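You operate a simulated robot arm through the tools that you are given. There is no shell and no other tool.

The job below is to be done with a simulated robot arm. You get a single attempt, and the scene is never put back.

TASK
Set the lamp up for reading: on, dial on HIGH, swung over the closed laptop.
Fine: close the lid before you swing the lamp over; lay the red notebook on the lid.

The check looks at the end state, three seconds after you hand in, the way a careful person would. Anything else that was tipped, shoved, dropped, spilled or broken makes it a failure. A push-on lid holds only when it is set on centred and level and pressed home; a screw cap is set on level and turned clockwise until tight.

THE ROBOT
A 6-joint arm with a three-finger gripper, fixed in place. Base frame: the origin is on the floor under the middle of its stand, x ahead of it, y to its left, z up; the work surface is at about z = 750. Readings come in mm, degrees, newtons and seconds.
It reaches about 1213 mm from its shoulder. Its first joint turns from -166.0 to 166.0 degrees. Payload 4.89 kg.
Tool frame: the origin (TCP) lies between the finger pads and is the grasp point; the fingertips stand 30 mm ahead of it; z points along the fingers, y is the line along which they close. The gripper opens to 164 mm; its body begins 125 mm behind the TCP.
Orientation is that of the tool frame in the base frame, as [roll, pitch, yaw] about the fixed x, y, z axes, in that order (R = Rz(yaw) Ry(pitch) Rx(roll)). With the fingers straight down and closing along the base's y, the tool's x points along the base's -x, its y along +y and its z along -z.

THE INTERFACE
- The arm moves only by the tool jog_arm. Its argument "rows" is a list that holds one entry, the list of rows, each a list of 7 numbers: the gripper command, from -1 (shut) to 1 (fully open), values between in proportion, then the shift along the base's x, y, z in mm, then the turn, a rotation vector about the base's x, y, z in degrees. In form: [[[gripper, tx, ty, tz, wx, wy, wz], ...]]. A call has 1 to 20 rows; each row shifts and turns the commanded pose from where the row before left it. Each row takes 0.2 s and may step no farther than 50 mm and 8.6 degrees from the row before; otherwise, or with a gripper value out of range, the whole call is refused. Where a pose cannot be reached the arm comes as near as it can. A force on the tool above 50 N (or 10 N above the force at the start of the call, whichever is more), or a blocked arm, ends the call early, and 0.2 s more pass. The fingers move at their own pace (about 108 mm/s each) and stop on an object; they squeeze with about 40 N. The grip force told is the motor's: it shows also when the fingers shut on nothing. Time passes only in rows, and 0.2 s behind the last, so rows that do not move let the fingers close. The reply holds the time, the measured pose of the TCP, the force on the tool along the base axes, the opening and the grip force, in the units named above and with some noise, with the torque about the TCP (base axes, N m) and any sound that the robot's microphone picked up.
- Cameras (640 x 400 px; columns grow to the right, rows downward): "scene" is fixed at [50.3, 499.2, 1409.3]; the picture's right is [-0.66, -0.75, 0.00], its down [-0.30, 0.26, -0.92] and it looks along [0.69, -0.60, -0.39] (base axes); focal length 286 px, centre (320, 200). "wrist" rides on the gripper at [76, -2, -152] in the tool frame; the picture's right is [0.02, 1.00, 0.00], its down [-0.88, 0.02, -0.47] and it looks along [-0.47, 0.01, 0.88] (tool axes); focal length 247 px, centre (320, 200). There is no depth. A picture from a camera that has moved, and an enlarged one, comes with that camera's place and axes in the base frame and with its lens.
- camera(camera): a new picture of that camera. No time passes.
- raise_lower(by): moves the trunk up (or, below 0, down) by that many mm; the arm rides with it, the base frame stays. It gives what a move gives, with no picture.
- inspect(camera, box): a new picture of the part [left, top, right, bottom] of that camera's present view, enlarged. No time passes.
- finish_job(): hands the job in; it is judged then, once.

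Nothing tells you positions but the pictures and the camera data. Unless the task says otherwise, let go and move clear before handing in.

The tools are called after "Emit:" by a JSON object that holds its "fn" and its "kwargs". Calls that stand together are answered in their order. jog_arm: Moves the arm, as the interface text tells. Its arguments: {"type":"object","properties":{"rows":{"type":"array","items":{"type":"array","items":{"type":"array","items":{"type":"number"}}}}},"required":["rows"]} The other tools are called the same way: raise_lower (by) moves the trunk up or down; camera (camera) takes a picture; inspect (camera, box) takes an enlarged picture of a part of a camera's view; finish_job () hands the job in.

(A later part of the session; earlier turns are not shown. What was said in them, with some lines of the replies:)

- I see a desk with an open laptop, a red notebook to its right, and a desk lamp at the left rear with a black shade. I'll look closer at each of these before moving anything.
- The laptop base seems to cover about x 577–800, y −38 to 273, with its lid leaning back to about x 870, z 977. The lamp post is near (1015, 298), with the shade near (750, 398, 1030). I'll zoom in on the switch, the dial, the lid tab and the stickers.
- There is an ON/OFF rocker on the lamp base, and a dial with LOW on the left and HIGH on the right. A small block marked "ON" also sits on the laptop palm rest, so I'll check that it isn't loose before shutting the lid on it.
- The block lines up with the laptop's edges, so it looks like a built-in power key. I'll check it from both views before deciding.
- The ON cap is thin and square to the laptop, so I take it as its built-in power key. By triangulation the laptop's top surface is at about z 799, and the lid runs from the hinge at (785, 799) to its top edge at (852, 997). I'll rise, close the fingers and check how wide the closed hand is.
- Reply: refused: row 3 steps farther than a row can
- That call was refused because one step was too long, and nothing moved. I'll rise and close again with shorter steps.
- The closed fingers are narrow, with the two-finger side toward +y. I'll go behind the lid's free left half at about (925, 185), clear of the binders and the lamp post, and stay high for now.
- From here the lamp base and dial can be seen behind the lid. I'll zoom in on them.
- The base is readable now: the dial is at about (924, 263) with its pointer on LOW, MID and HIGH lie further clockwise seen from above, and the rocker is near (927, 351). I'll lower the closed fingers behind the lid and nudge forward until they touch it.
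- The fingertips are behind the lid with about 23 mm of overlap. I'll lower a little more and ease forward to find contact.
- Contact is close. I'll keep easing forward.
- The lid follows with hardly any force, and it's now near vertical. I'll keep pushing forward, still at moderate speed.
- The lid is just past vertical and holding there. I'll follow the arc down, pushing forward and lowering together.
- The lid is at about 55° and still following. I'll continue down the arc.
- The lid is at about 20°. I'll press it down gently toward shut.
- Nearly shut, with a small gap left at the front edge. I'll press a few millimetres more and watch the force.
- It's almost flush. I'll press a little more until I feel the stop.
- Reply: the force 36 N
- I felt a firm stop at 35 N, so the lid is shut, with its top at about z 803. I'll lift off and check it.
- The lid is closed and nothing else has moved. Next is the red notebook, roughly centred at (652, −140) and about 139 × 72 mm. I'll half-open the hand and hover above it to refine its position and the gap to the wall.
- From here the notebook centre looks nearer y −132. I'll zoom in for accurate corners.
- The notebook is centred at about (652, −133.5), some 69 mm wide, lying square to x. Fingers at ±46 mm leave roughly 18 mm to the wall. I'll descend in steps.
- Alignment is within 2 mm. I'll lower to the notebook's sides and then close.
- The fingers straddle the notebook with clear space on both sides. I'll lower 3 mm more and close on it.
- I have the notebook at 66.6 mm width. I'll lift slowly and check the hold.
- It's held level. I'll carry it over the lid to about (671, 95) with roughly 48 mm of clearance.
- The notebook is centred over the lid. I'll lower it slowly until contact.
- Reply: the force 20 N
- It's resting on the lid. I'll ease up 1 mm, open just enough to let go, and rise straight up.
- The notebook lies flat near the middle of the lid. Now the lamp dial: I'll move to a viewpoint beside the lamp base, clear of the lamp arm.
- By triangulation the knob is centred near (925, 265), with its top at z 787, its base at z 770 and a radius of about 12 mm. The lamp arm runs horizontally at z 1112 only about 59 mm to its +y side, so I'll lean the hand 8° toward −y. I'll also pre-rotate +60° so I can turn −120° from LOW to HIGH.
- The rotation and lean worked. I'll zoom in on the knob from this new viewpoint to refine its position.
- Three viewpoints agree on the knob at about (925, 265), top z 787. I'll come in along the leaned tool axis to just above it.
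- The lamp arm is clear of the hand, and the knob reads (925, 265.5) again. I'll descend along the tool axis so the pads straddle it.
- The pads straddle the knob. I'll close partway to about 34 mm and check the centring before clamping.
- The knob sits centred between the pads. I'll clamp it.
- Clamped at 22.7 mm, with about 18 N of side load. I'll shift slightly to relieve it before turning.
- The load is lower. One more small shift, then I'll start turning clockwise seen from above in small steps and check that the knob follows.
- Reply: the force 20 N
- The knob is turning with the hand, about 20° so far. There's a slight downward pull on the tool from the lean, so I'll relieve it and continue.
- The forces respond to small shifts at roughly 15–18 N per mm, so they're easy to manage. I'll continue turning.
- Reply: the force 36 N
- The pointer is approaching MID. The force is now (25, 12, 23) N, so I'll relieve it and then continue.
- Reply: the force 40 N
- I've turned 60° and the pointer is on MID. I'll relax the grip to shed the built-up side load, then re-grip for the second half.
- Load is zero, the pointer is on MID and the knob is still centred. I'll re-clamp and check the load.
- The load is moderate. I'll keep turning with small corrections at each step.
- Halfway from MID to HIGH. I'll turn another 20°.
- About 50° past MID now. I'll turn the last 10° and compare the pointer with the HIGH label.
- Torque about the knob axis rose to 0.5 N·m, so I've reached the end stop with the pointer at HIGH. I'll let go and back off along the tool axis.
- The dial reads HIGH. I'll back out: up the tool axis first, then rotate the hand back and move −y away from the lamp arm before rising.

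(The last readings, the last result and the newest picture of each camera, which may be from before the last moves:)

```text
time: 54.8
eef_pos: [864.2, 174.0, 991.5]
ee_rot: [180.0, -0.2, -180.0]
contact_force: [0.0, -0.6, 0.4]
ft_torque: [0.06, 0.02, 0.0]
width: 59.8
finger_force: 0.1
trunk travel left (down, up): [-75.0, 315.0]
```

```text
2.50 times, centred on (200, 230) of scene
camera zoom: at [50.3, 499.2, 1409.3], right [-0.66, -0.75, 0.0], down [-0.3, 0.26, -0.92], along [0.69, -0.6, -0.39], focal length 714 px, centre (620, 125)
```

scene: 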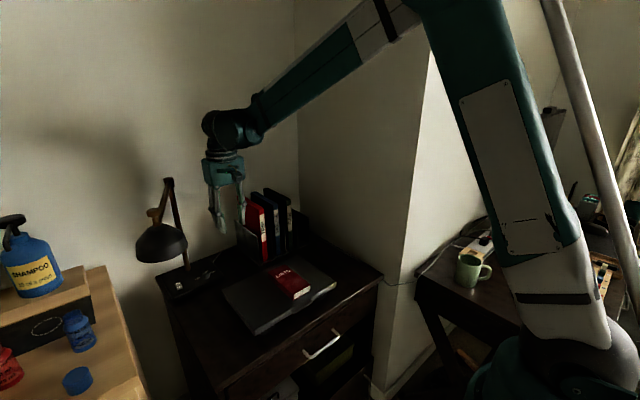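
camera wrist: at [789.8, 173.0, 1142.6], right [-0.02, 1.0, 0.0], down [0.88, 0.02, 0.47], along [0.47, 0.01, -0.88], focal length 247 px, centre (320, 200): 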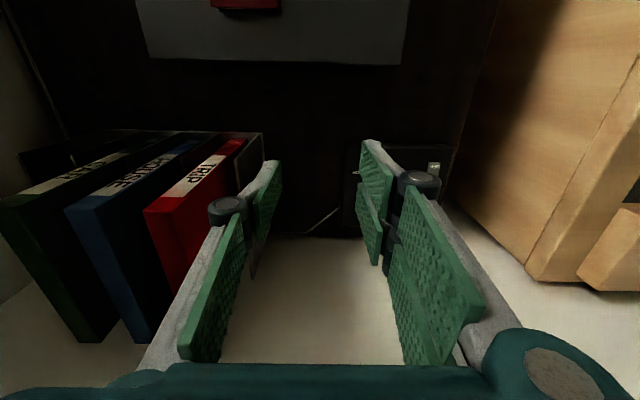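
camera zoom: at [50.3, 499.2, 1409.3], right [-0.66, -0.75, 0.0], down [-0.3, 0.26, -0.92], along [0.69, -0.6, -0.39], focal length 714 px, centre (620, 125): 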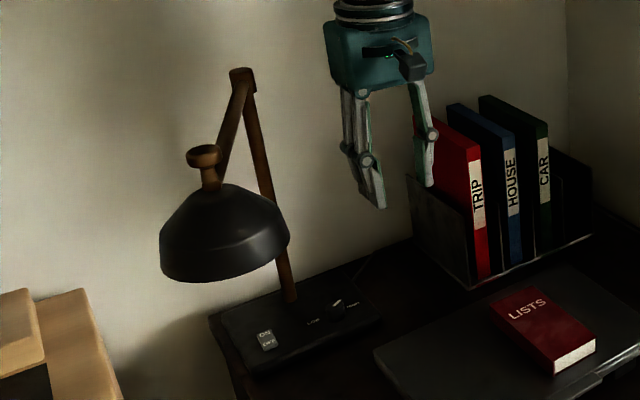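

The dial points at HIGH in both views. To swing the lamp, I'll straddle its horizontal arm from above with the fingers loosely open and carry it round the post. First I'll rise well above it and look.

Emit:
{"fn": "jog_arm", "kwargs": {"rows": [[[-0.27, 0, 0, 45, 0, 0, 0], [-0.27, 0, 0, 45, 0, 0, 0], [-0.27, 0, 0, 45, 0, 0, 0], [-0.27, 0, 0, 45, 0, 0, 0], [-0.27, 0, 0, 45, 0, 0, 0], [-0.27, 0, 0, 45, 0, 0, 0], [-0.27, -6, 40, 10, 0, 0, 0], [-0.27, -6, 40, 0, 0, 0, 0], [-0.27, -6, 40, 0, 0, 0, 0], [-0.27, -6, 40, 0, 0, 0, 0], [-0.27, 0, 0, 0, 0, 0, 0]]]}}

Emit:
{"fn": "camera", "kwargs": {"camera": "wrist"}}

Emit:
{"fn": "camera", "kwargs": {"camera": "scene"}}

```text
time: 57.2
eef_pos: [841.6, 332.3, 1268.0]
ee_rot: [-180.0, -0.2, 180.0]
contact_force: [0.6, 0.4, -0.5]
ft_torque: [-0.05, 0.04, 0.02]
width: 60.0
finger_force: 0.2
trunk travel left (down, up): [-75.0, 315.0]
```

```text
taken
camera wrist: at [765.6, 331.6, 1420.1], right [-0.02, 1.0, 0.0], down [0.88, 0.02, 0.47], along [0.47, 0.01, -0.88], focal length 247 px, centre (320, 200)
```

wrist: 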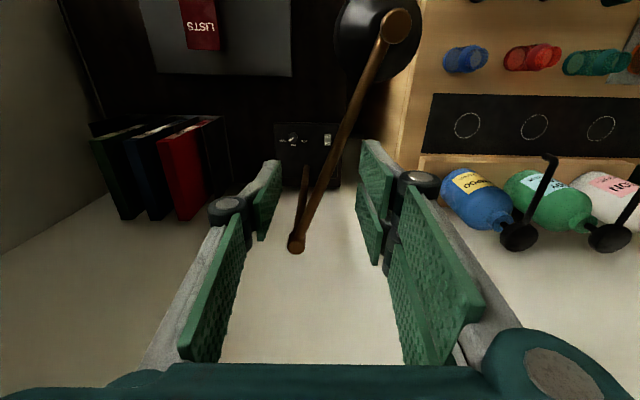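

```text
taken
```

scene: 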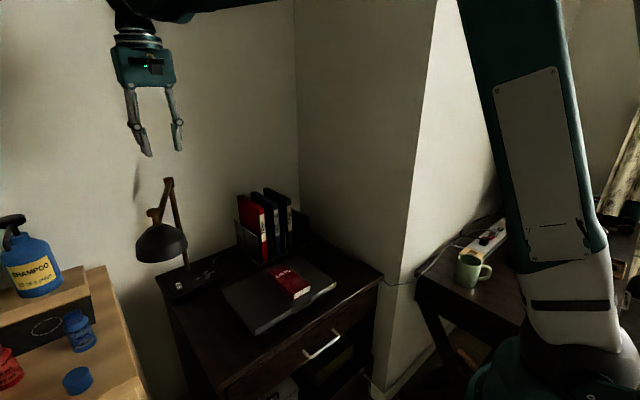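

From above, the lamp arm runs from the post at about (995, 302) to the shade stub at about (725, 404), so it's about 288 mm long at 159°. I'll centre over the arm 170 mm from the post and align the fingers across it.

Emit:
{"fn": "jog_arm", "kwargs": {"rows": [[[-0.27, -2, 10, 0, 0, 0, -6.93], [-0.27, -2, 10, 0, 0, 0, -6.93], [-0.27, -2, 10, 0, 0, 0, -6.93], [-0.27, 0, 0, -40, 0, 0, 0], [-0.27, 0, 0, 0, 0, 0, 0]]]}}

Emit:
{"fn": "camera", "kwargs": {"camera": "wrist"}}

```text
time: 58.4
eef_pos: [833.2, 364.3, 1228.6]
ee_rot: [180.0, -0.1, 159.1]
contact_force: [-0.1, 0.0, 0.1]
ft_torque: [-0.01, -0.03, 0.01]
width: 59.8
finger_force: 0.1
trunk travel left (down, up): [-75.0, 315.0]
```

```text
taken
camera wrist: at [762.9, 390.1, 1380.5], right [0.34, 0.94, 0.0], down [0.83, -0.3, 0.47], along [0.44, -0.16, -0.88], focal length 247 px, centre (320, 200)
```

wrist: 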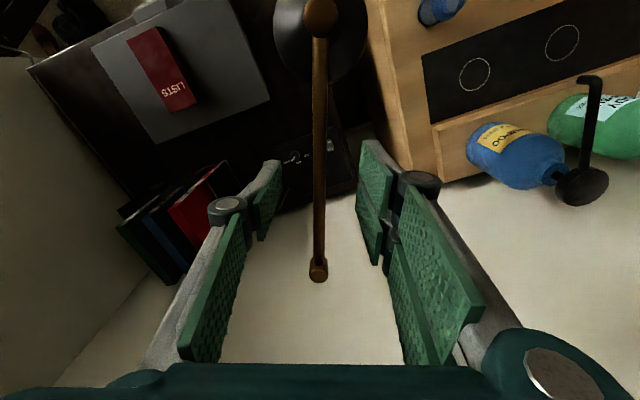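

The lamp arm is centred exactly between the fingers. I'll lower so it sits between the pads.

Emit:
{"fn": "jog_arm", "kwargs": {"rows": [[[-0.27, 0, 0, -40, 0, 0, 0], [-0.27, 0, 0, -40, 0, 0, 0], [-0.27, 0, 0, -20, 0, 0, 0], [-0.27, 0, 0, -15, 0, 0, 0], [-0.27, 0, 0, 0, 0, 0, 0]]]}}

Emit:
{"fn": "camera", "kwargs": {"camera": "wrist"}}

Emit:
{"fn": "inspect", "kwargs": {"camera": "scene", "box": [100, 120, 260, 280]}}

```text
time: 59.6
eef_pos: [835.8, 362.8, 1114.4]
ee_rot: [-180.0, 0.0, 159.2]
contact_force: [-0.4, 0.1, -0.6]
ft_torque: [-0.04, 0.0, -0.02]
width: 59.6
finger_force: 0.1
trunk travel left (down, up): [-75.0, 315.0]
```

```text
taken
camera wrist: at [764.6, 388.6, 1266.2], right [0.33, 0.94, 0.0], down [0.83, -0.3, 0.47], along [0.44, -0.16, -0.88], focal length 247 px, centre (320, 200)
```

wrist: 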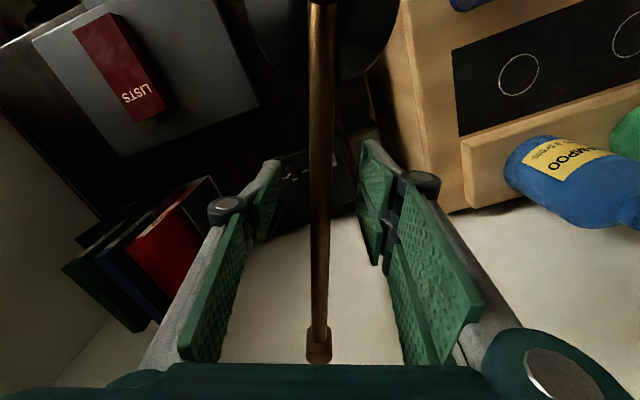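

```text
2.50 times, centred on (180, 200) of scene
camera zoom: at [50.3, 499.2, 1409.3], right [-0.66, -0.75, 0.0], down [-0.3, 0.26, -0.92], along [0.69, -0.6, -0.39], focal length 714 px, centre (670, 200)
```

zoom: 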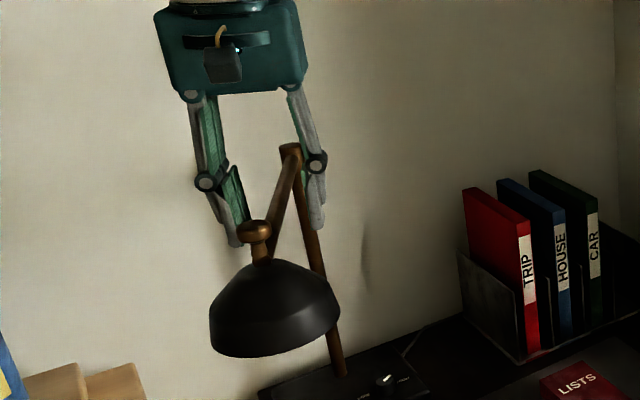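

The arm sits between the fingers. I'll narrow the gap a little and start the swing, watching the force and whether the shade follows.

Emit:
{"fn": "jog_arm", "kwargs": {"rows": [[[-0.51, 0, 0, 0, 0, 0, 0], [-0.51, -4.6, -14, 0, 0, 0, 5], [-0.51, -3.4, -14.3, 0, 0, 0, 5], [-0.51, -2.1, -14.6, 0, 0, 0, 5], [-0.51, 0, 0, 0, 0, 0, 0]]]}}

Emit:
{"fn": "camera", "kwargs": {"camera": "wrist"}}

Emit:
{"fn": "inspect", "kwargs": {"camera": "scene", "box": [100, 120, 300, 300]}}

```text
time: 60.8
eef_pos: [825.0, 320.0, 1114.4]
ee_rot: [-180.0, -0.1, 174.3]
contact_force: [0.2, 1.1, -0.5]
ft_torque: [0.0, 0.02, -0.02]
width: 40.2
finger_force: 0.0
trunk travel left (down, up): [-75.0, 315.0]
```

```text
taken
camera wrist: at [749.8, 326.1, 1266.4], right [0.08, 1.0, 0.0], down [0.88, -0.07, 0.47], along [0.47, -0.04, -0.88], focal length 247 px, centre (320, 200)
```

wrist: 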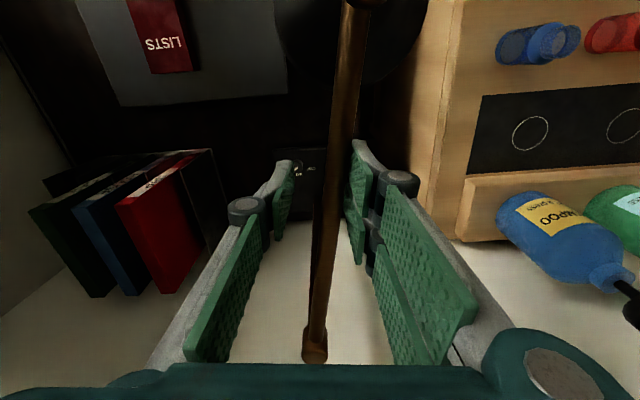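

```text
2.22 times, centred on (200, 210) of scene
camera zoom: at [50.3, 499.2, 1409.3], right [-0.66, -0.75, 0.0], down [-0.3, 0.26, -0.92], along [0.69, -0.6, -0.39], focal length 634 px, centre (587, 178)
```

zoom: 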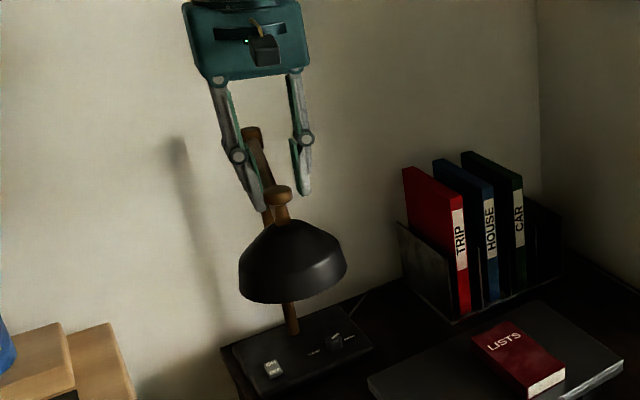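

The lamp is following easily with almost no force. I'll continue the arc to bring the shade over the lid.

Emit:
{"fn": "jog_arm", "kwargs": {"rows": [[[-0.51, -0.8, -14.7, 0, 0, 0, 5], [-0.51, 0.5, -14.8, 0, 0, 0, 5], [-0.51, 1.7, -14.6, 0, 0, 0, 5], [-0.51, 3.0, -14.4, 0, 0, 0, 5], [-0.51, 4.3, -14.2, 0, 0, 0, 5], [-0.51, 0, 0, 0, 0, 0, 0]]]}}

Emit:
{"fn": "camera", "kwargs": {"camera": "wrist"}}

Emit:
{"fn": "inspect", "kwargs": {"camera": "scene", "box": [120, 140, 320, 320]}}

```text
time: 62.2
eef_pos: [833.6, 248.0, 1114.3]
ee_rot: [180.0, -0.1, -160.7]
contact_force: [-0.4, 0.2, -0.5]
ft_torque: [-0.05, -0.03, 0.0]
width: 40.3
finger_force: 0.0
trunk travel left (down, up): [-75.0, 315.0]
```

```text
taken
camera wrist: at [762.9, 221.7, 1265.5], right [-0.35, 0.94, 0.0], down [0.83, 0.31, 0.47], along [0.44, 0.16, -0.88], focal length 247 px, centre (320, 200)
```

wrist: 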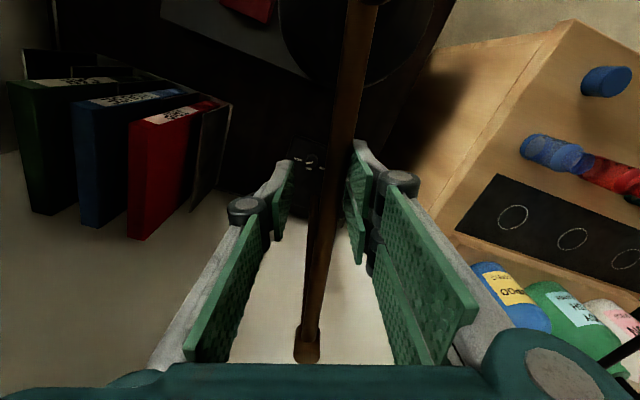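

```text
2.22 times, centred on (220, 230) of scene
camera zoom: at [50.3, 499.2, 1409.3], right [-0.66, -0.75, 0.0], down [-0.3, 0.26, -0.92], along [0.69, -0.6, -0.39], focal length 634 px, centre (542, 133)
```

zoom: 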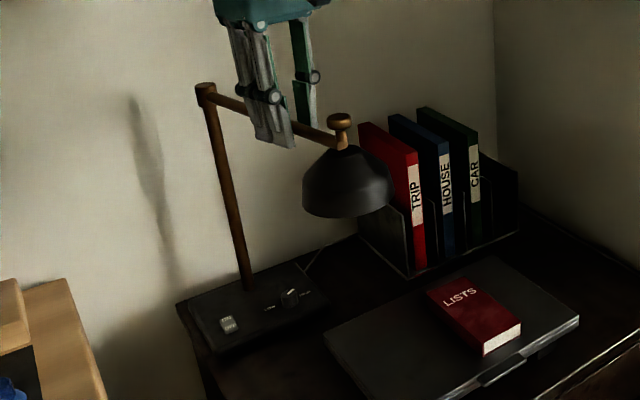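

The shade is now over the left part of the laptop, at about 197°. I'll bring it to about 209° so it points at the laptop's centre.

Emit:
{"fn": "jog_arm", "kwargs": {"rows": [[[-0.51, 5.5, -13.6, 0, 0, 0, 5], [-0.51, 6.6, -13.2, 0, 0, 0, 5], [-0.51, 4.5, -7.5, 0, 0, 0, 3], [-0.51, 0, 0, 0, 0, 0, 0]]]}}

Emit:
{"fn": "camera", "kwargs": {"camera": "wrist"}}

Emit:
{"fn": "inspect", "kwargs": {"camera": "scene", "box": [120, 140, 320, 320]}}

```text
time: 63.2
eef_pos: [849.9, 212.3, 1113.4]
ee_rot: [180.0, 0.0, -147.9]
contact_force: [0.7, 0.0, 0.5]
ft_torque: [-0.03, 0.04, 0.0]
width: 40.4
finger_force: 0.0
trunk travel left (down, up): [-75.0, 315.0]
```

```text
taken
camera wrist: at [786.8, 171.2, 1266.1], right [-0.55, 0.83, 0.0], down [0.74, 0.49, 0.47], along [0.39, 0.26, -0.88], focal length 247 px, centre (320, 200)
```

wrist: 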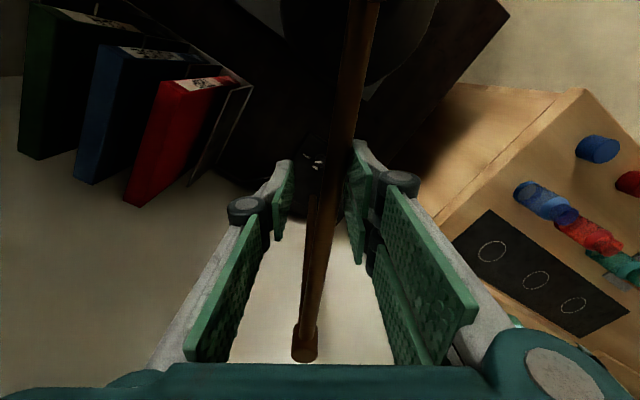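

```text
2.22 times, centred on (220, 230) of scene
camera zoom: at [50.3, 499.2, 1409.3], right [-0.66, -0.75, 0.0], down [-0.3, 0.26, -0.92], along [0.69, -0.6, -0.39], focal length 634 px, centre (542, 133)
```

zoom: 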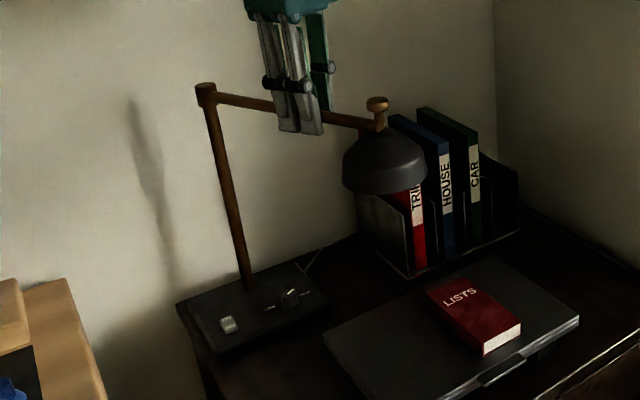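

By scene geometry the shade is near (750, 168), about 208° and aimed at the laptop's middle. I'll open the fingers to free the arm and rise straight up.

Emit:
{"fn": "jog_arm", "kwargs": {"rows": [[[-0.27, 0, 0, 0, 0, 0, 0], [-0.27, 0, 0, 0, 0, 0, 0], [-0.27, 0, 0, 30, 0, 0, 0], [-0.27, 0, 0, 40, 0, 0, 0], [-0.27, 0, 0, 45, 0, 0, 0], [-0.27, 0, 0, 45, 0, 0, 0], [-0.27, 0, 0, 0, 0, 0, 0]]]}}

Emit:
{"fn": "camera", "kwargs": {"camera": "wrist"}}

Emit:
{"fn": "camera", "kwargs": {"camera": "scene"}}

```text
time: 64.8
eef_pos: [847.9, 212.4, 1274.5]
ee_rot: [179.9, -0.1, -147.8]
contact_force: [0.2, 0.7, 0.3]
ft_torque: [0.0, -0.02, 0.01]
width: 59.8
finger_force: 0.0
trunk travel left (down, up): [-75.0, 315.0]
```

```text
taken
camera wrist: at [785.7, 170.9, 1426.4], right [-0.55, 0.83, 0.0], down [0.74, 0.49, 0.47], along [0.39, 0.26, -0.88], focal length 247 px, centre (320, 200)
```

wrist: 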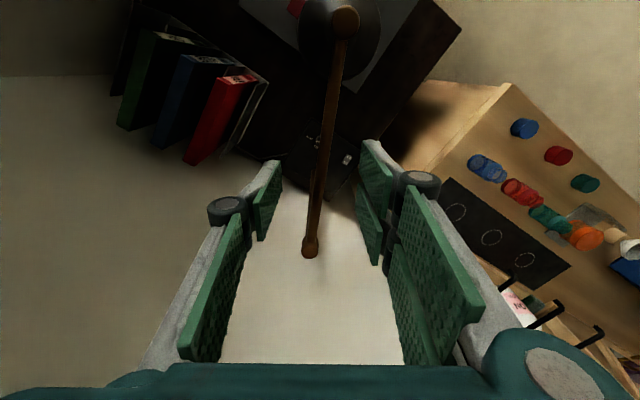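

```text
taken
```

scene: 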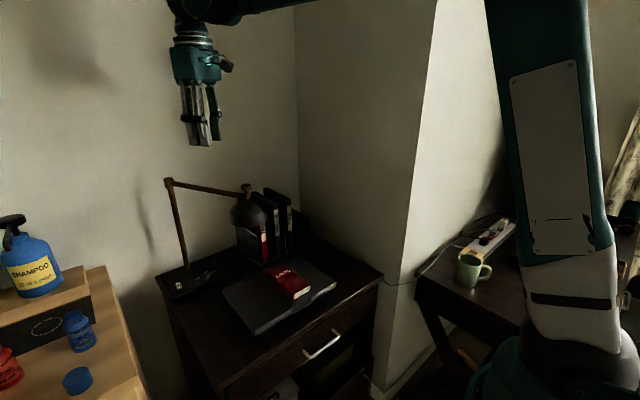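

The lamp arm stayed at about 207°, with the shade roughly at (745, 168) above the lid. Next is the rocker near (929, 354). The robot's wrist would hit the lamp arm if the tool came straight down, so I'll approach from the +y side with the hand leaned 25° outward and yawed so the closed tips are thin along x.

Emit:
{"fn": "jog_arm", "kwargs": {"rows": [[[-1, 12.4, 23.5, 0, 0, 0, 7.2], [-1, 12.4, 23.5, 0, 0, 0, 7.2], [-1, 12.4, 23.5, 0, 0, 0, 7.2], [-1, 12.4, 23.5, 0, 0, 0, 7.2], [-1, 12.4, 23.5, 0, 0, 0, 7.2], [-1, 12.4, 23.5, -10, 0, 0, 7.2], [-1, 12.4, 23.5, -20, 0, 0, 7.2], [-1, 12.4, 23.5, -20, 0, 0, 7.2], [-1, 0, 0, 0, 0, 0, 0]]]}}

Emit:
{"fn": "camera", "kwargs": {"camera": "wrist"}}

Emit:
{"fn": "camera", "kwargs": {"camera": "scene"}}

```text
time: 66.8
eef_pos: [949.0, 401.6, 1223.4]
ee_rot: [180.0, 0.0, -90.1]
contact_force: [-0.2, 0.3, 0.0]
ft_torque: [-0.04, 0.06, 0.01]
width: 0.0
finger_force: 40.0
trunk travel left (down, up): [-75.0, 315.0]
```

```text
taken
camera wrist: at [951.2, 327.0, 1375.1], right [-1.0, -0.02, 0.0], down [-0.02, 0.88, 0.47], along [-0.01, 0.47, -0.88], focal length 247 px, centre (320, 200)
```

wrist: 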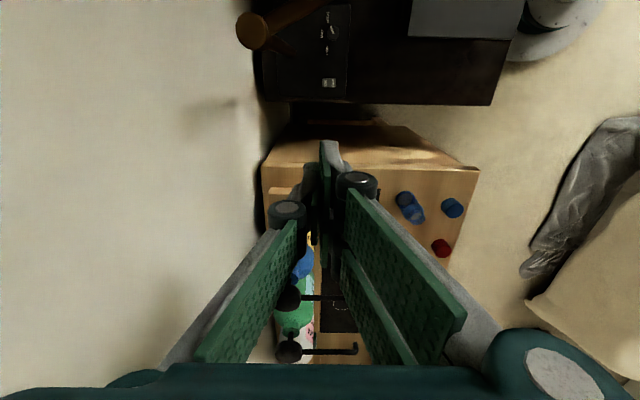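

```text
taken
```

scene: 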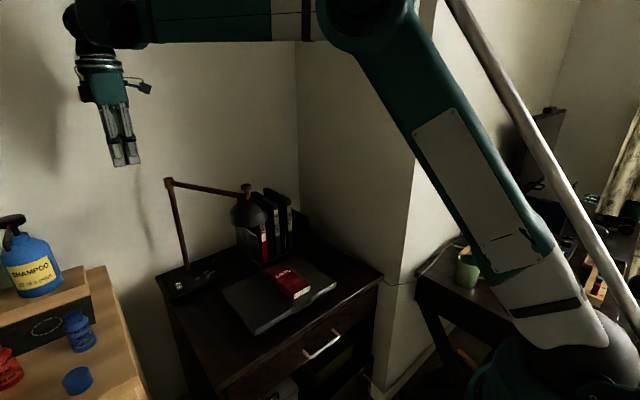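

The yaw is right and the back wall is at about x 1080, so there's room. Now I'll add the outward lean and check.

Emit:
{"fn": "jog_arm", "kwargs": {"rows": [[[-1, 0, 0, 0, -8.33, 0, 0], [-1, 0, 0, 0, -8.33, 0, 0], [-1, 0, 0, 0, -8.33, 0, 0], [-1, 0, 0, 0, 0, 0, 0]]]}}

Emit:
{"fn": "camera", "kwargs": {"camera": "wrist"}}

Emit:
{"fn": "camera", "kwargs": {"camera": "scene"}}

```text
time: 67.8
eef_pos: [949.4, 402.0, 1223.7]
ee_rot: [-179.9, -25.2, -90.1]
contact_force: [1.0, 1.2, -0.2]
ft_torque: [-0.15, 0.02, 0.0]
width: 0.0
finger_force: 40.5
trunk travel left (down, up): [-75.0, 315.0]
```

```text
taken
camera wrist: at [951.6, 398.5, 1392.9], right [-1.0, -0.02, 0.01], down [-0.02, 1.0, 0.05], along [-0.01, 0.05, -1.0], focal length 247 px, centre (320, 200)
```

wrist: 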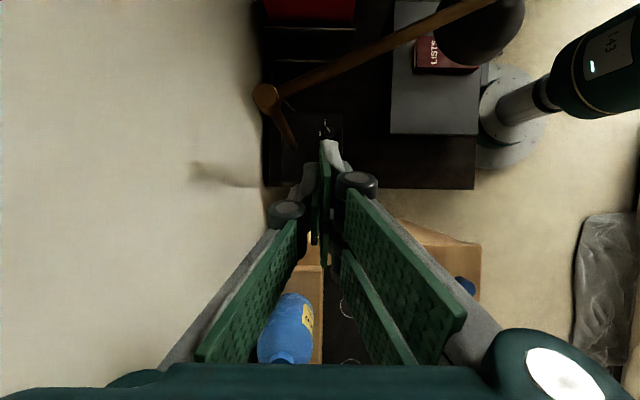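

```text
taken
```

scene: 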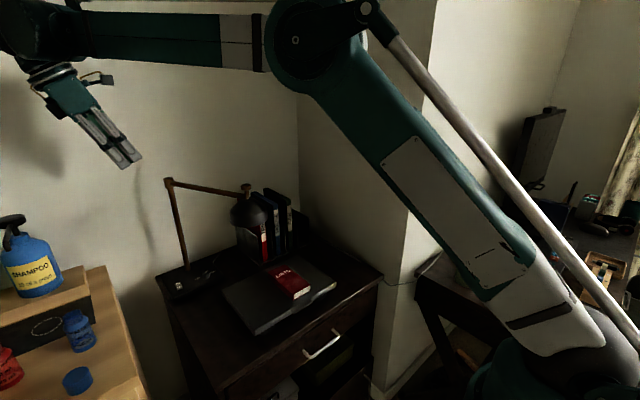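

The lean worked: the camera now looks straight down beside the lamp, with plenty of clearance. I'll descend in stages.

Emit:
{"fn": "jog_arm", "kwargs": {"rows": [[[-1, -0.5, -3, -42, 0, 0, 0], [-1, -0.5, -3, -42, 0, 0, 0], [-1, -0.5, -3, -42, 0, 0, 0], [-1, -0.5, -3, -42, 0, 0, 0], [-1, -0.5, -3, -42, 0, 0, 0], [-1, 0, 0, 0, 0, 0, 0]]]}}

Emit:
{"fn": "camera", "kwargs": {"camera": "wrist"}}

Emit:
{"fn": "camera", "kwargs": {"camera": "scene"}}

```text
time: 69.2
eef_pos: [945.0, 385.2, 1014.7]
ee_rot: [-179.9, -25.1, -90.2]
contact_force: [0.8, -0.2, 0.0]
ft_torque: [-0.04, -0.04, 0.01]
width: 0.0
finger_force: 40.3
trunk travel left (down, up): [-75.0, 315.0]
```

```text
taken
camera wrist: at [947.4, 380.1, 1184.3], right [-1.0, -0.02, 0.01], down [-0.02, 1.0, 0.05], along [-0.01, 0.05, -1.0], focal length 247 px, centre (320, 200)
```

wrist: 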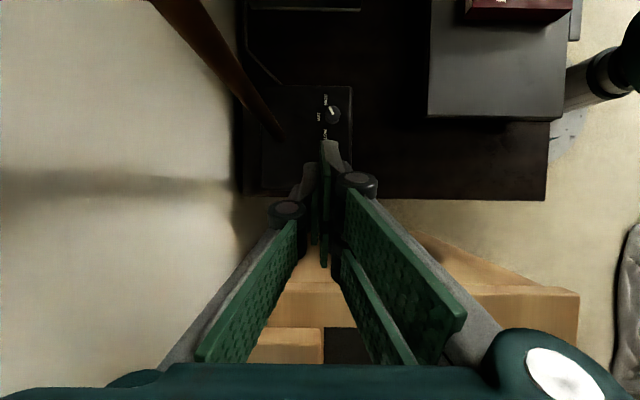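

```text
taken
```

scene: 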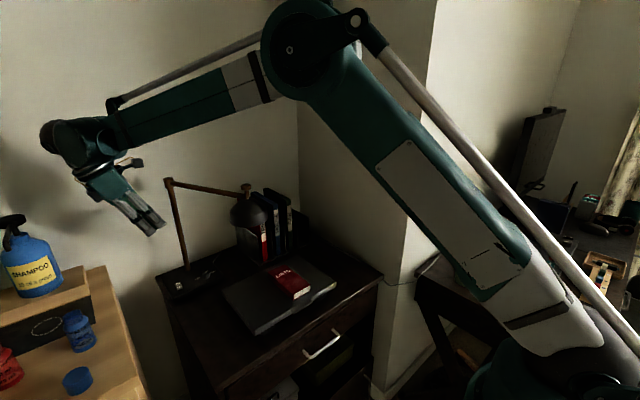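

The arm is clear. I'll zoom on the switch and fingertips in both views.

Emit:
{"fn": "inspect", "kwargs": {"camera": "scene", "box": [130, 180, 230, 300]}}

Emit:
{"fn": "inspect", "kwargs": {"camera": "wrist", "box": [260, 80, 380, 200]}}

Emit:
{"fn": "inspect", "kwargs": {"camera": "scene", "box": [164, 270, 196, 300]}}

```text
3.33 times, centred on (180, 240) of scene
camera zoom: at [50.3, 499.2, 1409.3], right [-0.66, -0.75, 0.0], down [-0.3, 0.26, -0.92], along [0.69, -0.6, -0.39], focal length 952 px, centre (787, 67)
```

zoom: 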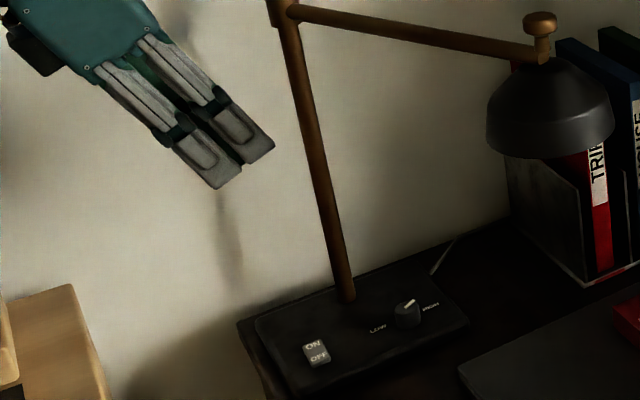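

```text
3.33 times, centred on (320, 140) of wrist
camera zoom: at [947.4, 380.1, 1184.3], right [-1.0, -0.02, 0.01], down [-0.02, 1.0, 0.05], along [-0.01, 0.05, -1.0], focal length 823 px, centre (320, 400)
```

zoom: 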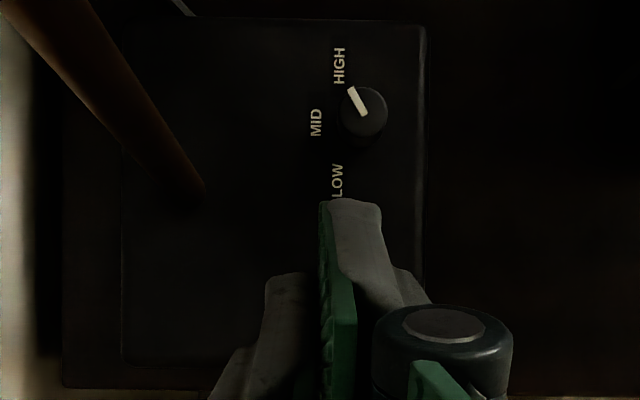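

```text
13.33 times, centred on (180, 285) of scene
camera zoom: at [50.3, 499.2, 1409.3], right [-0.66, -0.75, 0.0], down [-0.3, 0.26, -0.92], along [0.69, -0.6, -0.39], focal length 3807 px, centre (2187, -933)
```

zoom: 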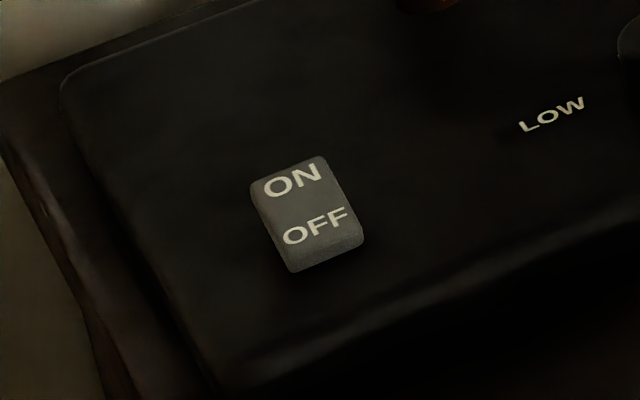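

The dial clearly points to HIGH, and the rocker still looks to be in its OFF state. I'll zoom in as far as I can on the rocker.

Emit:
{"fn": "inspect", "kwargs": {"camera": "scene", "box": [172, 278, 188, 288]}}

```text
16.00 times, centred on (180, 283) of scene
camera zoom: at [50.3, 499.2, 1409.3], right [-0.66, -0.75, 0.0], down [-0.3, 0.26, -0.92], along [0.69, -0.6, -0.39], focal length 4568 px, centre (2560, -1128)
```

zoom: 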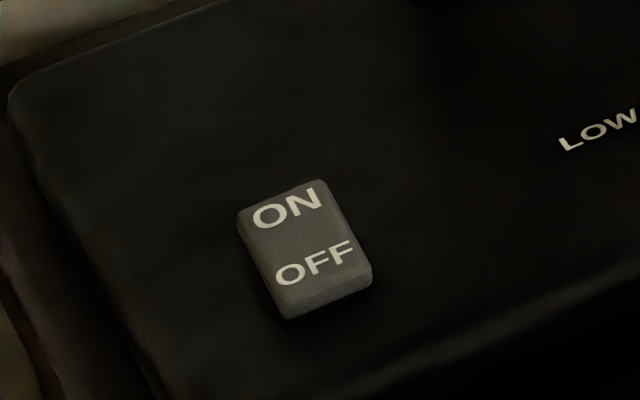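

The ON end is the far (+x) end, at about x 931–943, y 345–364. I'll move to a pre-press point just above it.

Emit:
{"fn": "jog_arm", "kwargs": {"rows": [[[-1, 0.3, -5, -40, 0, 0, 0], [-1, 0.3, -5, -40, 0, 0, 0], [-1, 0.3, -5, -35, 0, 0, 0], [-1, 0.3, -10, -30, 0, 0, 0], [-1, 0, -12, -20, 0, 0, 0], [-1, 0, 0, 0, 0, 0, 0]]]}}

Emit:
{"fn": "inspect", "kwargs": {"camera": "scene", "box": [130, 200, 230, 300]}}

Emit:
{"fn": "inspect", "kwargs": {"camera": "scene", "box": [164, 260, 204, 295]}}

Emit:
{"fn": "camera", "kwargs": {"camera": "wrist"}}

Emit:
{"fn": "camera", "kwargs": {"camera": "scene"}}

```text
time: 70.6
eef_pos: [947.3, 348.2, 849.2]
ee_rot: [-179.9, -25.1, -90.2]
contact_force: [0.2, -0.7, -0.2]
ft_torque: [-0.02, -0.01, -0.03]
width: 0.0
finger_force: 40.0
trunk travel left (down, up): [-75.0, 315.0]
```

```text
4.00 times, centred on (180, 250) of scene
camera zoom: at [50.3, 499.2, 1409.3], right [-0.66, -0.75, 0.0], down [-0.3, 0.26, -0.92], along [0.69, -0.6, -0.39], focal length 1142 px, centre (880, 0)
```

zoom: 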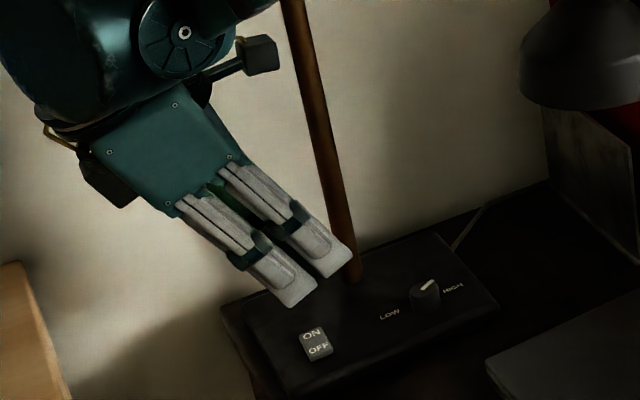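

```text
11.43 times, centred on (184, 278) of scene
camera zoom: at [50.3, 499.2, 1409.3], right [-0.66, -0.75, 0.0], down [-0.3, 0.26, -0.92], along [0.69, -0.6, -0.39], focal length 3263 px, centre (1874, -686)
```

zoom: 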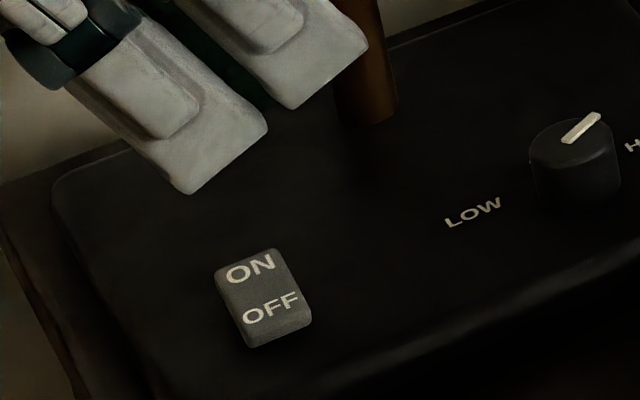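

```text
taken
camera wrist: at [950.5, 344.8, 1018.6], right [-1.0, -0.02, 0.01], down [-0.02, 1.0, 0.05], along [-0.01, 0.05, -1.0], focal length 247 px, centre (320, 200)
```

wrist: 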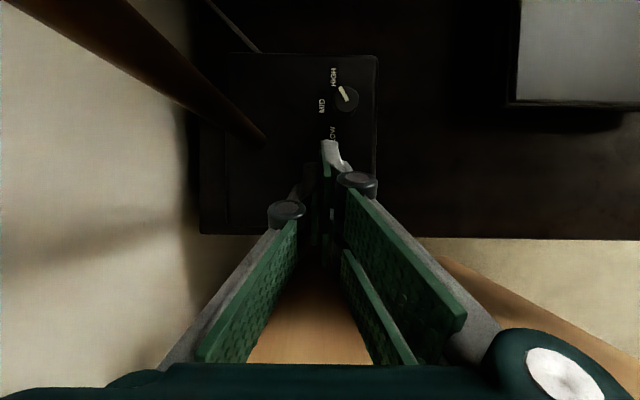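

```text
taken
```

scene: 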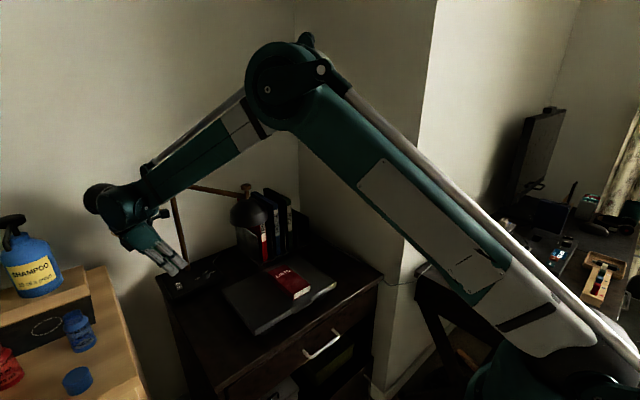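

Extrapolating the fingertip's drop in the scene view, it would land right at the rocker's far-left corner. I'll shift −6 mm in x and −7 mm in y to land on the ON half, then lower partway and check.

Emit:
{"fn": "jog_arm", "kwargs": {"rows": [[[-1, -6, -7, 0, 0, 0, 0], [-1, 0, 0, -10, 0, 0, 0], [-1, 0, 0, -10, 0, 0, 0], [-1, 0, 0, 0, 0, 0, 0]]]}}

Emit:
{"fn": "inspect", "kwargs": {"camera": "scene", "box": [164, 260, 204, 295]}}

```text
time: 71.6
eef_pos: [942.8, 341.9, 828.3]
ee_rot: [-179.9, -25.1, -90.2]
contact_force: [0.4, 0.2, 0.8]
ft_torque: [0.04, -0.02, 0.04]
width: 0.2
finger_force: 40.0
trunk travel left (down, up): [-75.0, 315.0]
```

```text
11.43 times, centred on (184, 278) of scene
camera zoom: at [50.3, 499.2, 1409.3], right [-0.66, -0.75, 0.0], down [-0.3, 0.26, -0.92], along [0.69, -0.6, -0.39], focal length 3263 px, centre (1874, -686)
```

zoom: 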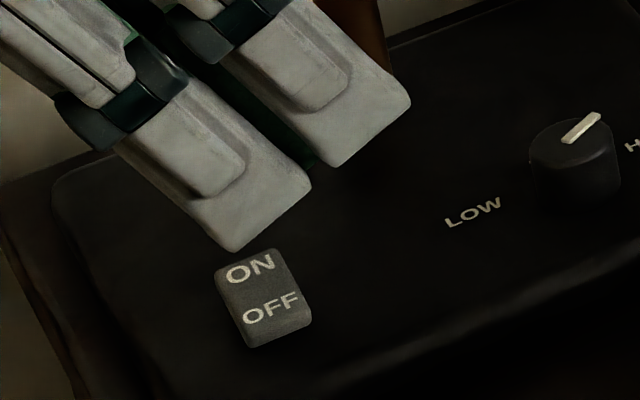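

It's on track to land in the middle of the ON half. I'll press down in small steps.

Emit:
{"fn": "jog_arm", "kwargs": {"rows": [[[-1, 0, 0, -3, 0, 0, 0], [-1, 0, 0, -3, 0, 0, 0], [-1, 0, 0, -3, 0, 0, 0], [-1, 0, 0, 0, 0, 0, 0]]]}}

Emit:
{"fn": "inspect", "kwargs": {"camera": "scene", "box": [164, 260, 204, 295]}}

```text
time: 72.6
eef_pos: [941.6, 340.6, 820.9]
ee_rot: [-179.9, -25.2, -90.1]
contact_force: [0.0, -0.1, 0.0]
ft_torque: [0.01, 0.0, 0.01]
width: 0.2
finger_force: 40.0
trunk travel left (down, up): [-75.0, 315.0]
```

```text
11.43 times, centred on (184, 278) of scene
camera zoom: at [50.3, 499.2, 1409.3], right [-0.66, -0.75, 0.0], down [-0.3, 0.26, -0.92], along [0.69, -0.6, -0.39], focal length 3263 px, centre (1874, -686)
```

zoom: 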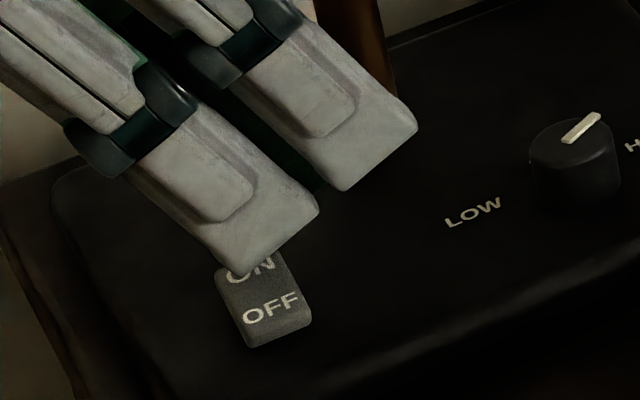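

Just above contact and well placed. I'll keep pressing in 2 mm steps.

Emit:
{"fn": "jog_arm", "kwargs": {"rows": [[[-1, 0, 0, -2, 0, 0, 0], [-1, 0, 0, -2, 0, 0, 0], [-1, 0, 0, -1, 0, 0, 0], [-1, 0, 0, 0, 0, 0, 0]]]}}

Emit:
{"fn": "inspect", "kwargs": {"camera": "scene", "box": [164, 260, 204, 295]}}

```text
time: 73.6
eef_pos: [942.2, 342.4, 815.9]
ee_rot: [-179.9, -25.1, -90.1]
contact_force: [-0.3, 0.4, 11.2]
ft_torque: [0.23, 0.06, -0.01]
width: 0.0
finger_force: 40.2
trunk travel left (down, up): [-75.0, 315.0]
```

```text
11.43 times, centred on (184, 278) of scene
camera zoom: at [50.3, 499.2, 1409.3], right [-0.66, -0.75, 0.0], down [-0.3, 0.26, -0.92], along [0.69, -0.6, -0.39], focal length 3263 px, centre (1874, -686)
```

zoom: 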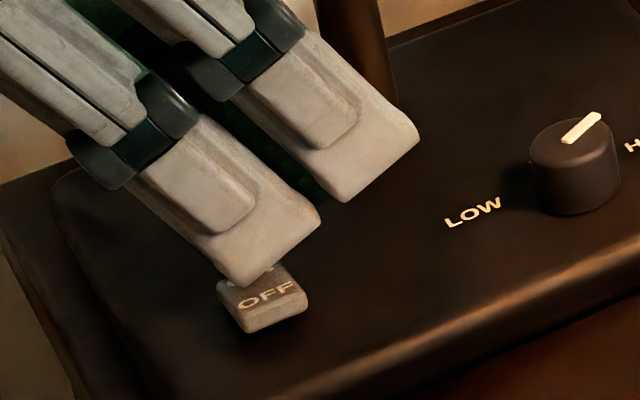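

The lamp came on: the scene is brighter and the OFF end has risen. I'll lift straight off and check that it stays on.

Emit:
{"fn": "jog_arm", "kwargs": {"rows": [[[-1, 0, 0, -1, 0, 0, 0], [-1, 0, 0, 0, 0, 0, 0], [-1, 0, 0, 6, 0, 0, 0], [-1, 0, 0, 15, 0, 0, 0], [-1, 0, 5, 30, 0, 0, 0], [-1, 0, 10, 40, 0, 0, 0], [-1, 0, 0, 0, 0, 0, 0]]]}}

Emit:
{"fn": "inspect", "kwargs": {"camera": "scene", "box": [150, 240, 220, 300]}}

Emit:
{"fn": "camera", "kwargs": {"camera": "scene"}}

```text
time: 75.2
eef_pos: [940.5, 357.8, 903.3]
ee_rot: [-179.9, -25.2, -90.2]
contact_force: [0.2, 0.0, -0.4]
ft_torque: [-0.03, 0.06, 0.01]
width: 0.1
finger_force: 40.3
trunk travel left (down, up): [-75.0, 315.0]
```

```text
6.67 times, centred on (185, 270) of scene
camera zoom: at [50.3, 499.2, 1409.3], right [-0.66, -0.75, 0.0], down [-0.3, 0.26, -0.92], along [0.69, -0.6, -0.39], focal length 1904 px, centre (1220, -267)
```

zoom: 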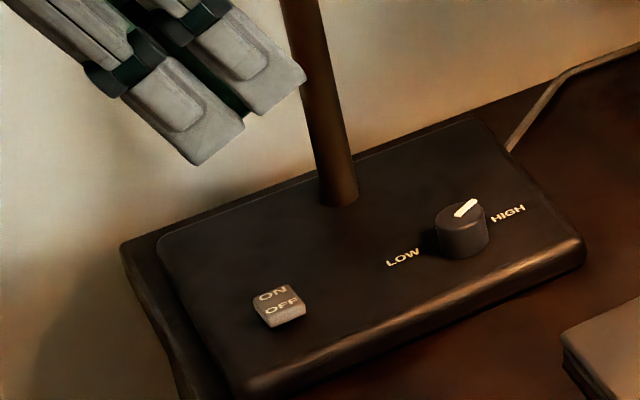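

```text
taken
```

scene: 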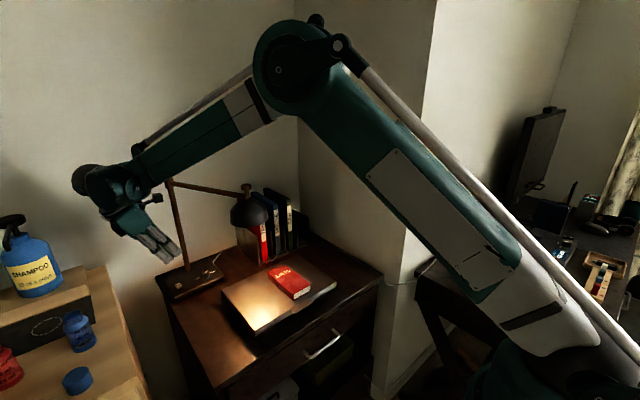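

The lamp is on, the rocker is latched at ON, the dial is on HIGH and the light falls on the closed laptop. Now I'll retreat along the same path, up and away from the lamp.

Emit:
{"fn": "jog_arm", "kwargs": {"rows": [[[-1, 1, 6, 40, 0, 0, 0], [-1, 1, 6, 40, 0, 0, 0], [-1, 1, 6, 40, 0, 0, 0], [-1, 1, 6, 40, 0, 0, 0], [-1, 1, 6, 40, 0, 0, 0], [-1, 1, 6, 40, 0, 0, 0], [-1, 0, 4, 40, 0, 0, 0], [-1, 0, 4, 45, 0, 0, 0], [-1, 0, 0, 20, 8.33, 0, 0], [-1, 0, 0, 0, 8.33, 0, 0], [-1, 0, 0, 0, 8.33, 0, 0], [-1, 0, 0, 0, 0, 0, 0]]]}}

Emit:
{"fn": "camera", "kwargs": {"camera": "scene"}}

Emit:
{"fn": "camera", "kwargs": {"camera": "wrist"}}

```text
time: 77.8
eef_pos: [947.8, 399.9, 1250.4]
ee_rot: [179.9, -0.1, -90.2]
contact_force: [0.4, -0.4, -0.4]
ft_torque: [0.07, 0.03, -0.02]
width: 0.0
finger_force: 40.2
trunk travel left (down, up): [-75.0, 315.0]
```

```text
taken
```

scene: 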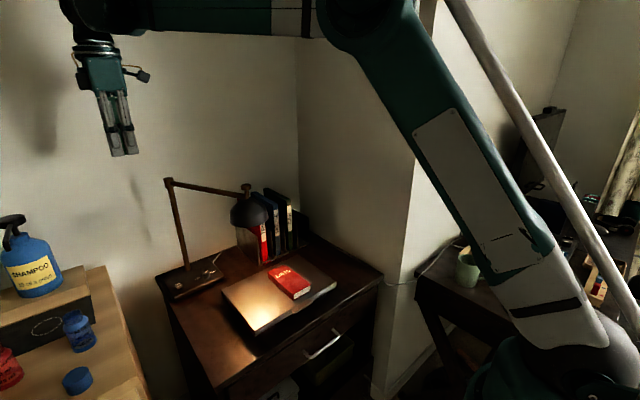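

```text
taken
camera wrist: at [950.5, 324.6, 1402.3], right [-1.0, -0.02, 0.0], down [-0.02, 0.88, 0.47], along [-0.01, 0.47, -0.88], focal length 247 px, centre (320, 200)
```

wrist: 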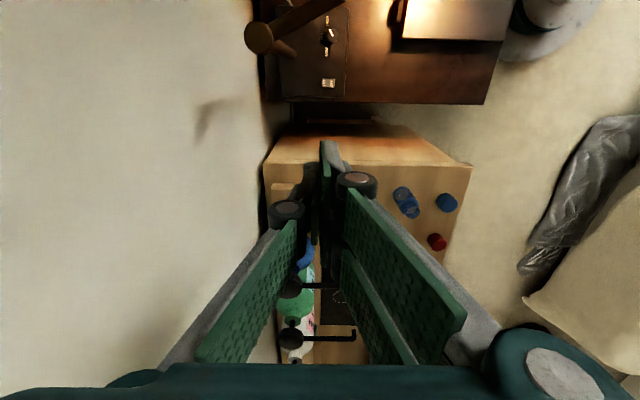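

Everything is in place. I'll go back toward the start pose above the laptop and look down to verify the lamp's position over the lid.

Emit:
{"fn": "jog_arm", "kwargs": {"rows": [[[-1, 0, 0, 30, 0, 0, 0], [-1, -29, -18, 5, 0, 0, -7.5], [-1, -29, -18, 5, 0, 0, -7.5], [-1, -29, -18, 0, 0, 0, -7.5], [-1, -29, -18, 0, 0, 0, -7.5], [-1, -29, -18, 0, 0, 0, -7.5], [-1, -29, -18, 0, 0, 0, -7.5], [-1, -29, -18, 0, 0, 0, -7.5], [-1, -29, -18, 0, 0, 0, -7.5], [-1, -29, -18, 0, 0, 0, -7.5], [-1, -29, -18, 0, 0, 0, -7.5], [-1, -29, -18, 0, 0, 0, -7.5], [-1, -29, -18, 0, 0, 0, -7.5], [-1, -40, 0, 0, 0, 0, 0], [-1, -20, 0, 0, 0, 0, 0], [-1, 0, 0, 0, 0, 0, 0]]]}}

Emit:
{"fn": "camera", "kwargs": {"camera": "scene"}}

Emit:
{"fn": "camera", "kwargs": {"camera": "wrist"}}

Emit:
{"fn": "inspect", "kwargs": {"camera": "scene", "box": [140, 160, 380, 340]}}

```text
time: 81.2
eef_pos: [539.5, 184.3, 1288.9]
ee_rot: [179.9, -0.1, 179.8]
contact_force: [-1.4, -0.5, 0.2]
ft_torque: [0.07, -0.08, -0.01]
width: 0.0
finger_force: 40.0
trunk travel left (down, up): [-75.0, 315.0]
```

```text
taken
```

scene: 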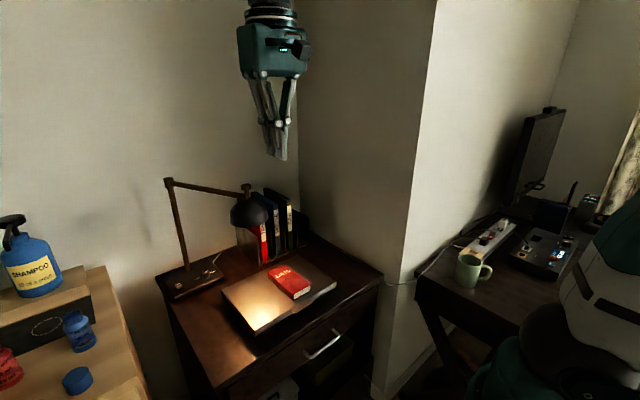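

```text
taken
camera wrist: at [464.3, 184.3, 1440.8], right [-0.02, 1.0, 0.0], down [0.88, 0.02, 0.47], along [0.47, 0.01, -0.88], focal length 247 px, centre (320, 200)
```

wrist: 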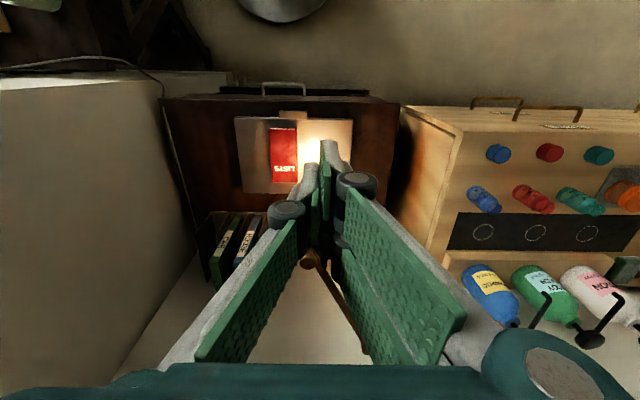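

```text
2.22 times, centred on (260, 250) of scene
camera zoom: at [50.3, 499.2, 1409.3], right [-0.66, -0.75, 0.0], down [-0.3, 0.26, -0.92], along [0.69, -0.6, -0.39], focal length 634 px, centre (453, 89)
```

zoom: 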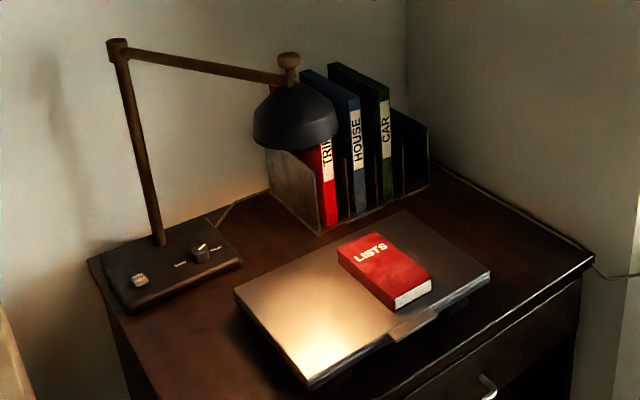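

The shade sits at about (740, 168), above the lid, with light on the lid and the notebook. I'll open the hand and take a last clear look before handing in.

Emit:
{"fn": "jog_arm", "kwargs": {"rows": [[[1, 0, 0, 0, 0, 0, 0], [1, 0, 0, 0, 0, 0, 0], [1, 0, 0, 0, 0, 0, 0], [1, 0, 0, 0, 0, 0, 0]]]}}

Emit:
{"fn": "inspect", "kwargs": {"camera": "wrist", "box": [150, 70, 470, 280]}}

Emit:
{"fn": "inspect", "kwargs": {"camera": "scene", "box": [210, 250, 350, 340]}}

Emit:
{"fn": "inspect", "kwargs": {"camera": "scene", "box": [155, 245, 235, 305]}}

```text
time: 82.2
eef_pos: [539.9, 186.4, 1289.0]
ee_rot: [-179.9, -0.1, 179.8]
contact_force: [0.3, -0.2, 0.4]
ft_torque: [0.01, -0.02, -0.01]
width: 164.1
finger_force: 0.0
trunk travel left (down, up): [-75.0, 315.0]
```

```text
1.90 times, centred on (310, 175) of wrist
camera zoom: at [465.1, 184.6, 1440.6], right [-0.02, 1.0, 0.0], down [0.88, 0.02, 0.47], along [0.47, 0.01, -0.88], focal length 470 px, centre (339, 248)
```

zoom: 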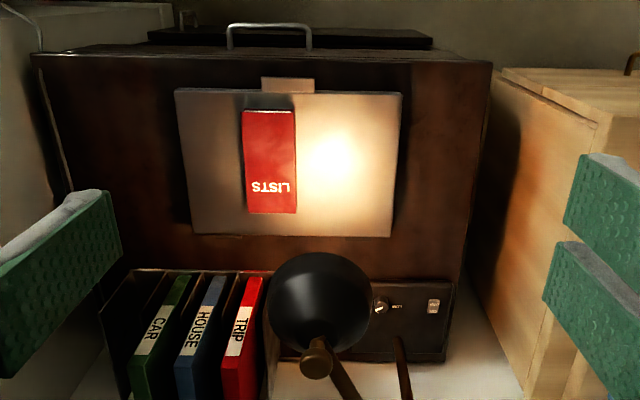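

```text
4.44 times, centred on (280, 295) of scene
camera zoom: at [50.3, 499.2, 1409.3], right [-0.66, -0.75, 0.0], down [-0.3, 0.26, -0.92], along [0.69, -0.6, -0.39], focal length 1269 px, centre (498, -222)
```

zoom: 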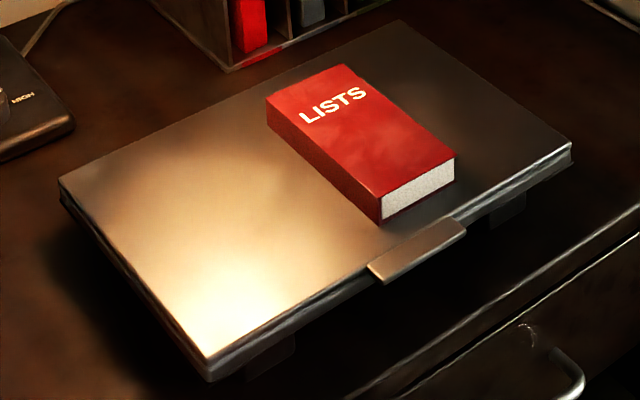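

```text
6.67 times, centred on (195, 275) of scene
camera zoom: at [50.3, 499.2, 1409.3], right [-0.66, -0.75, 0.0], down [-0.3, 0.26, -0.92], along [0.69, -0.6, -0.39], focal length 1904 px, centre (1153, -300)
```

zoom: 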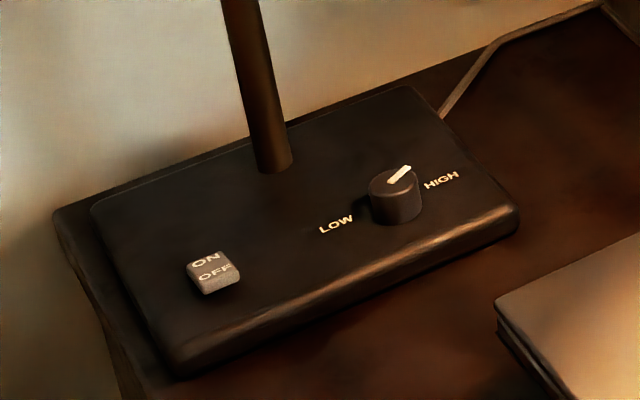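

The end state looks right from both views:
- **Laptop:** the lid is closed, and the red notebook lies flat on it.
- **Lamp:** it is on with the dial at HIGH, and the shade is over the laptop, lighting the lid.
- **Surroundings:** nothing else has moved, and the hand is empty and clear.

I'm handing in the job.

Emit:
{"fn": "finish_job", "kwargs": {}}

```text
The job is handed in.
```

The lamp is set up for reading: it's on, the dial is on HIGH, and the shade is swung over the closed laptop. I closed the lid before swinging the lamp, and the red notebook is lying flat on it.

- **Shade position:** its centre is above the lid but only about 35 mm in from the back edge. That is about as central as the lamp's arm length allows.
- **Lid:** I pressed it down until it stopped, at about 35 N. The laptop's small raised "ON" key is under the lid, and it closed over it without a visible gap.
- **Everything else:** in the last pictures nothing else looked moved or tipped. The gripper is open, empty and clear of the desk.

I handed the job in, but the reply gave no result from the check.
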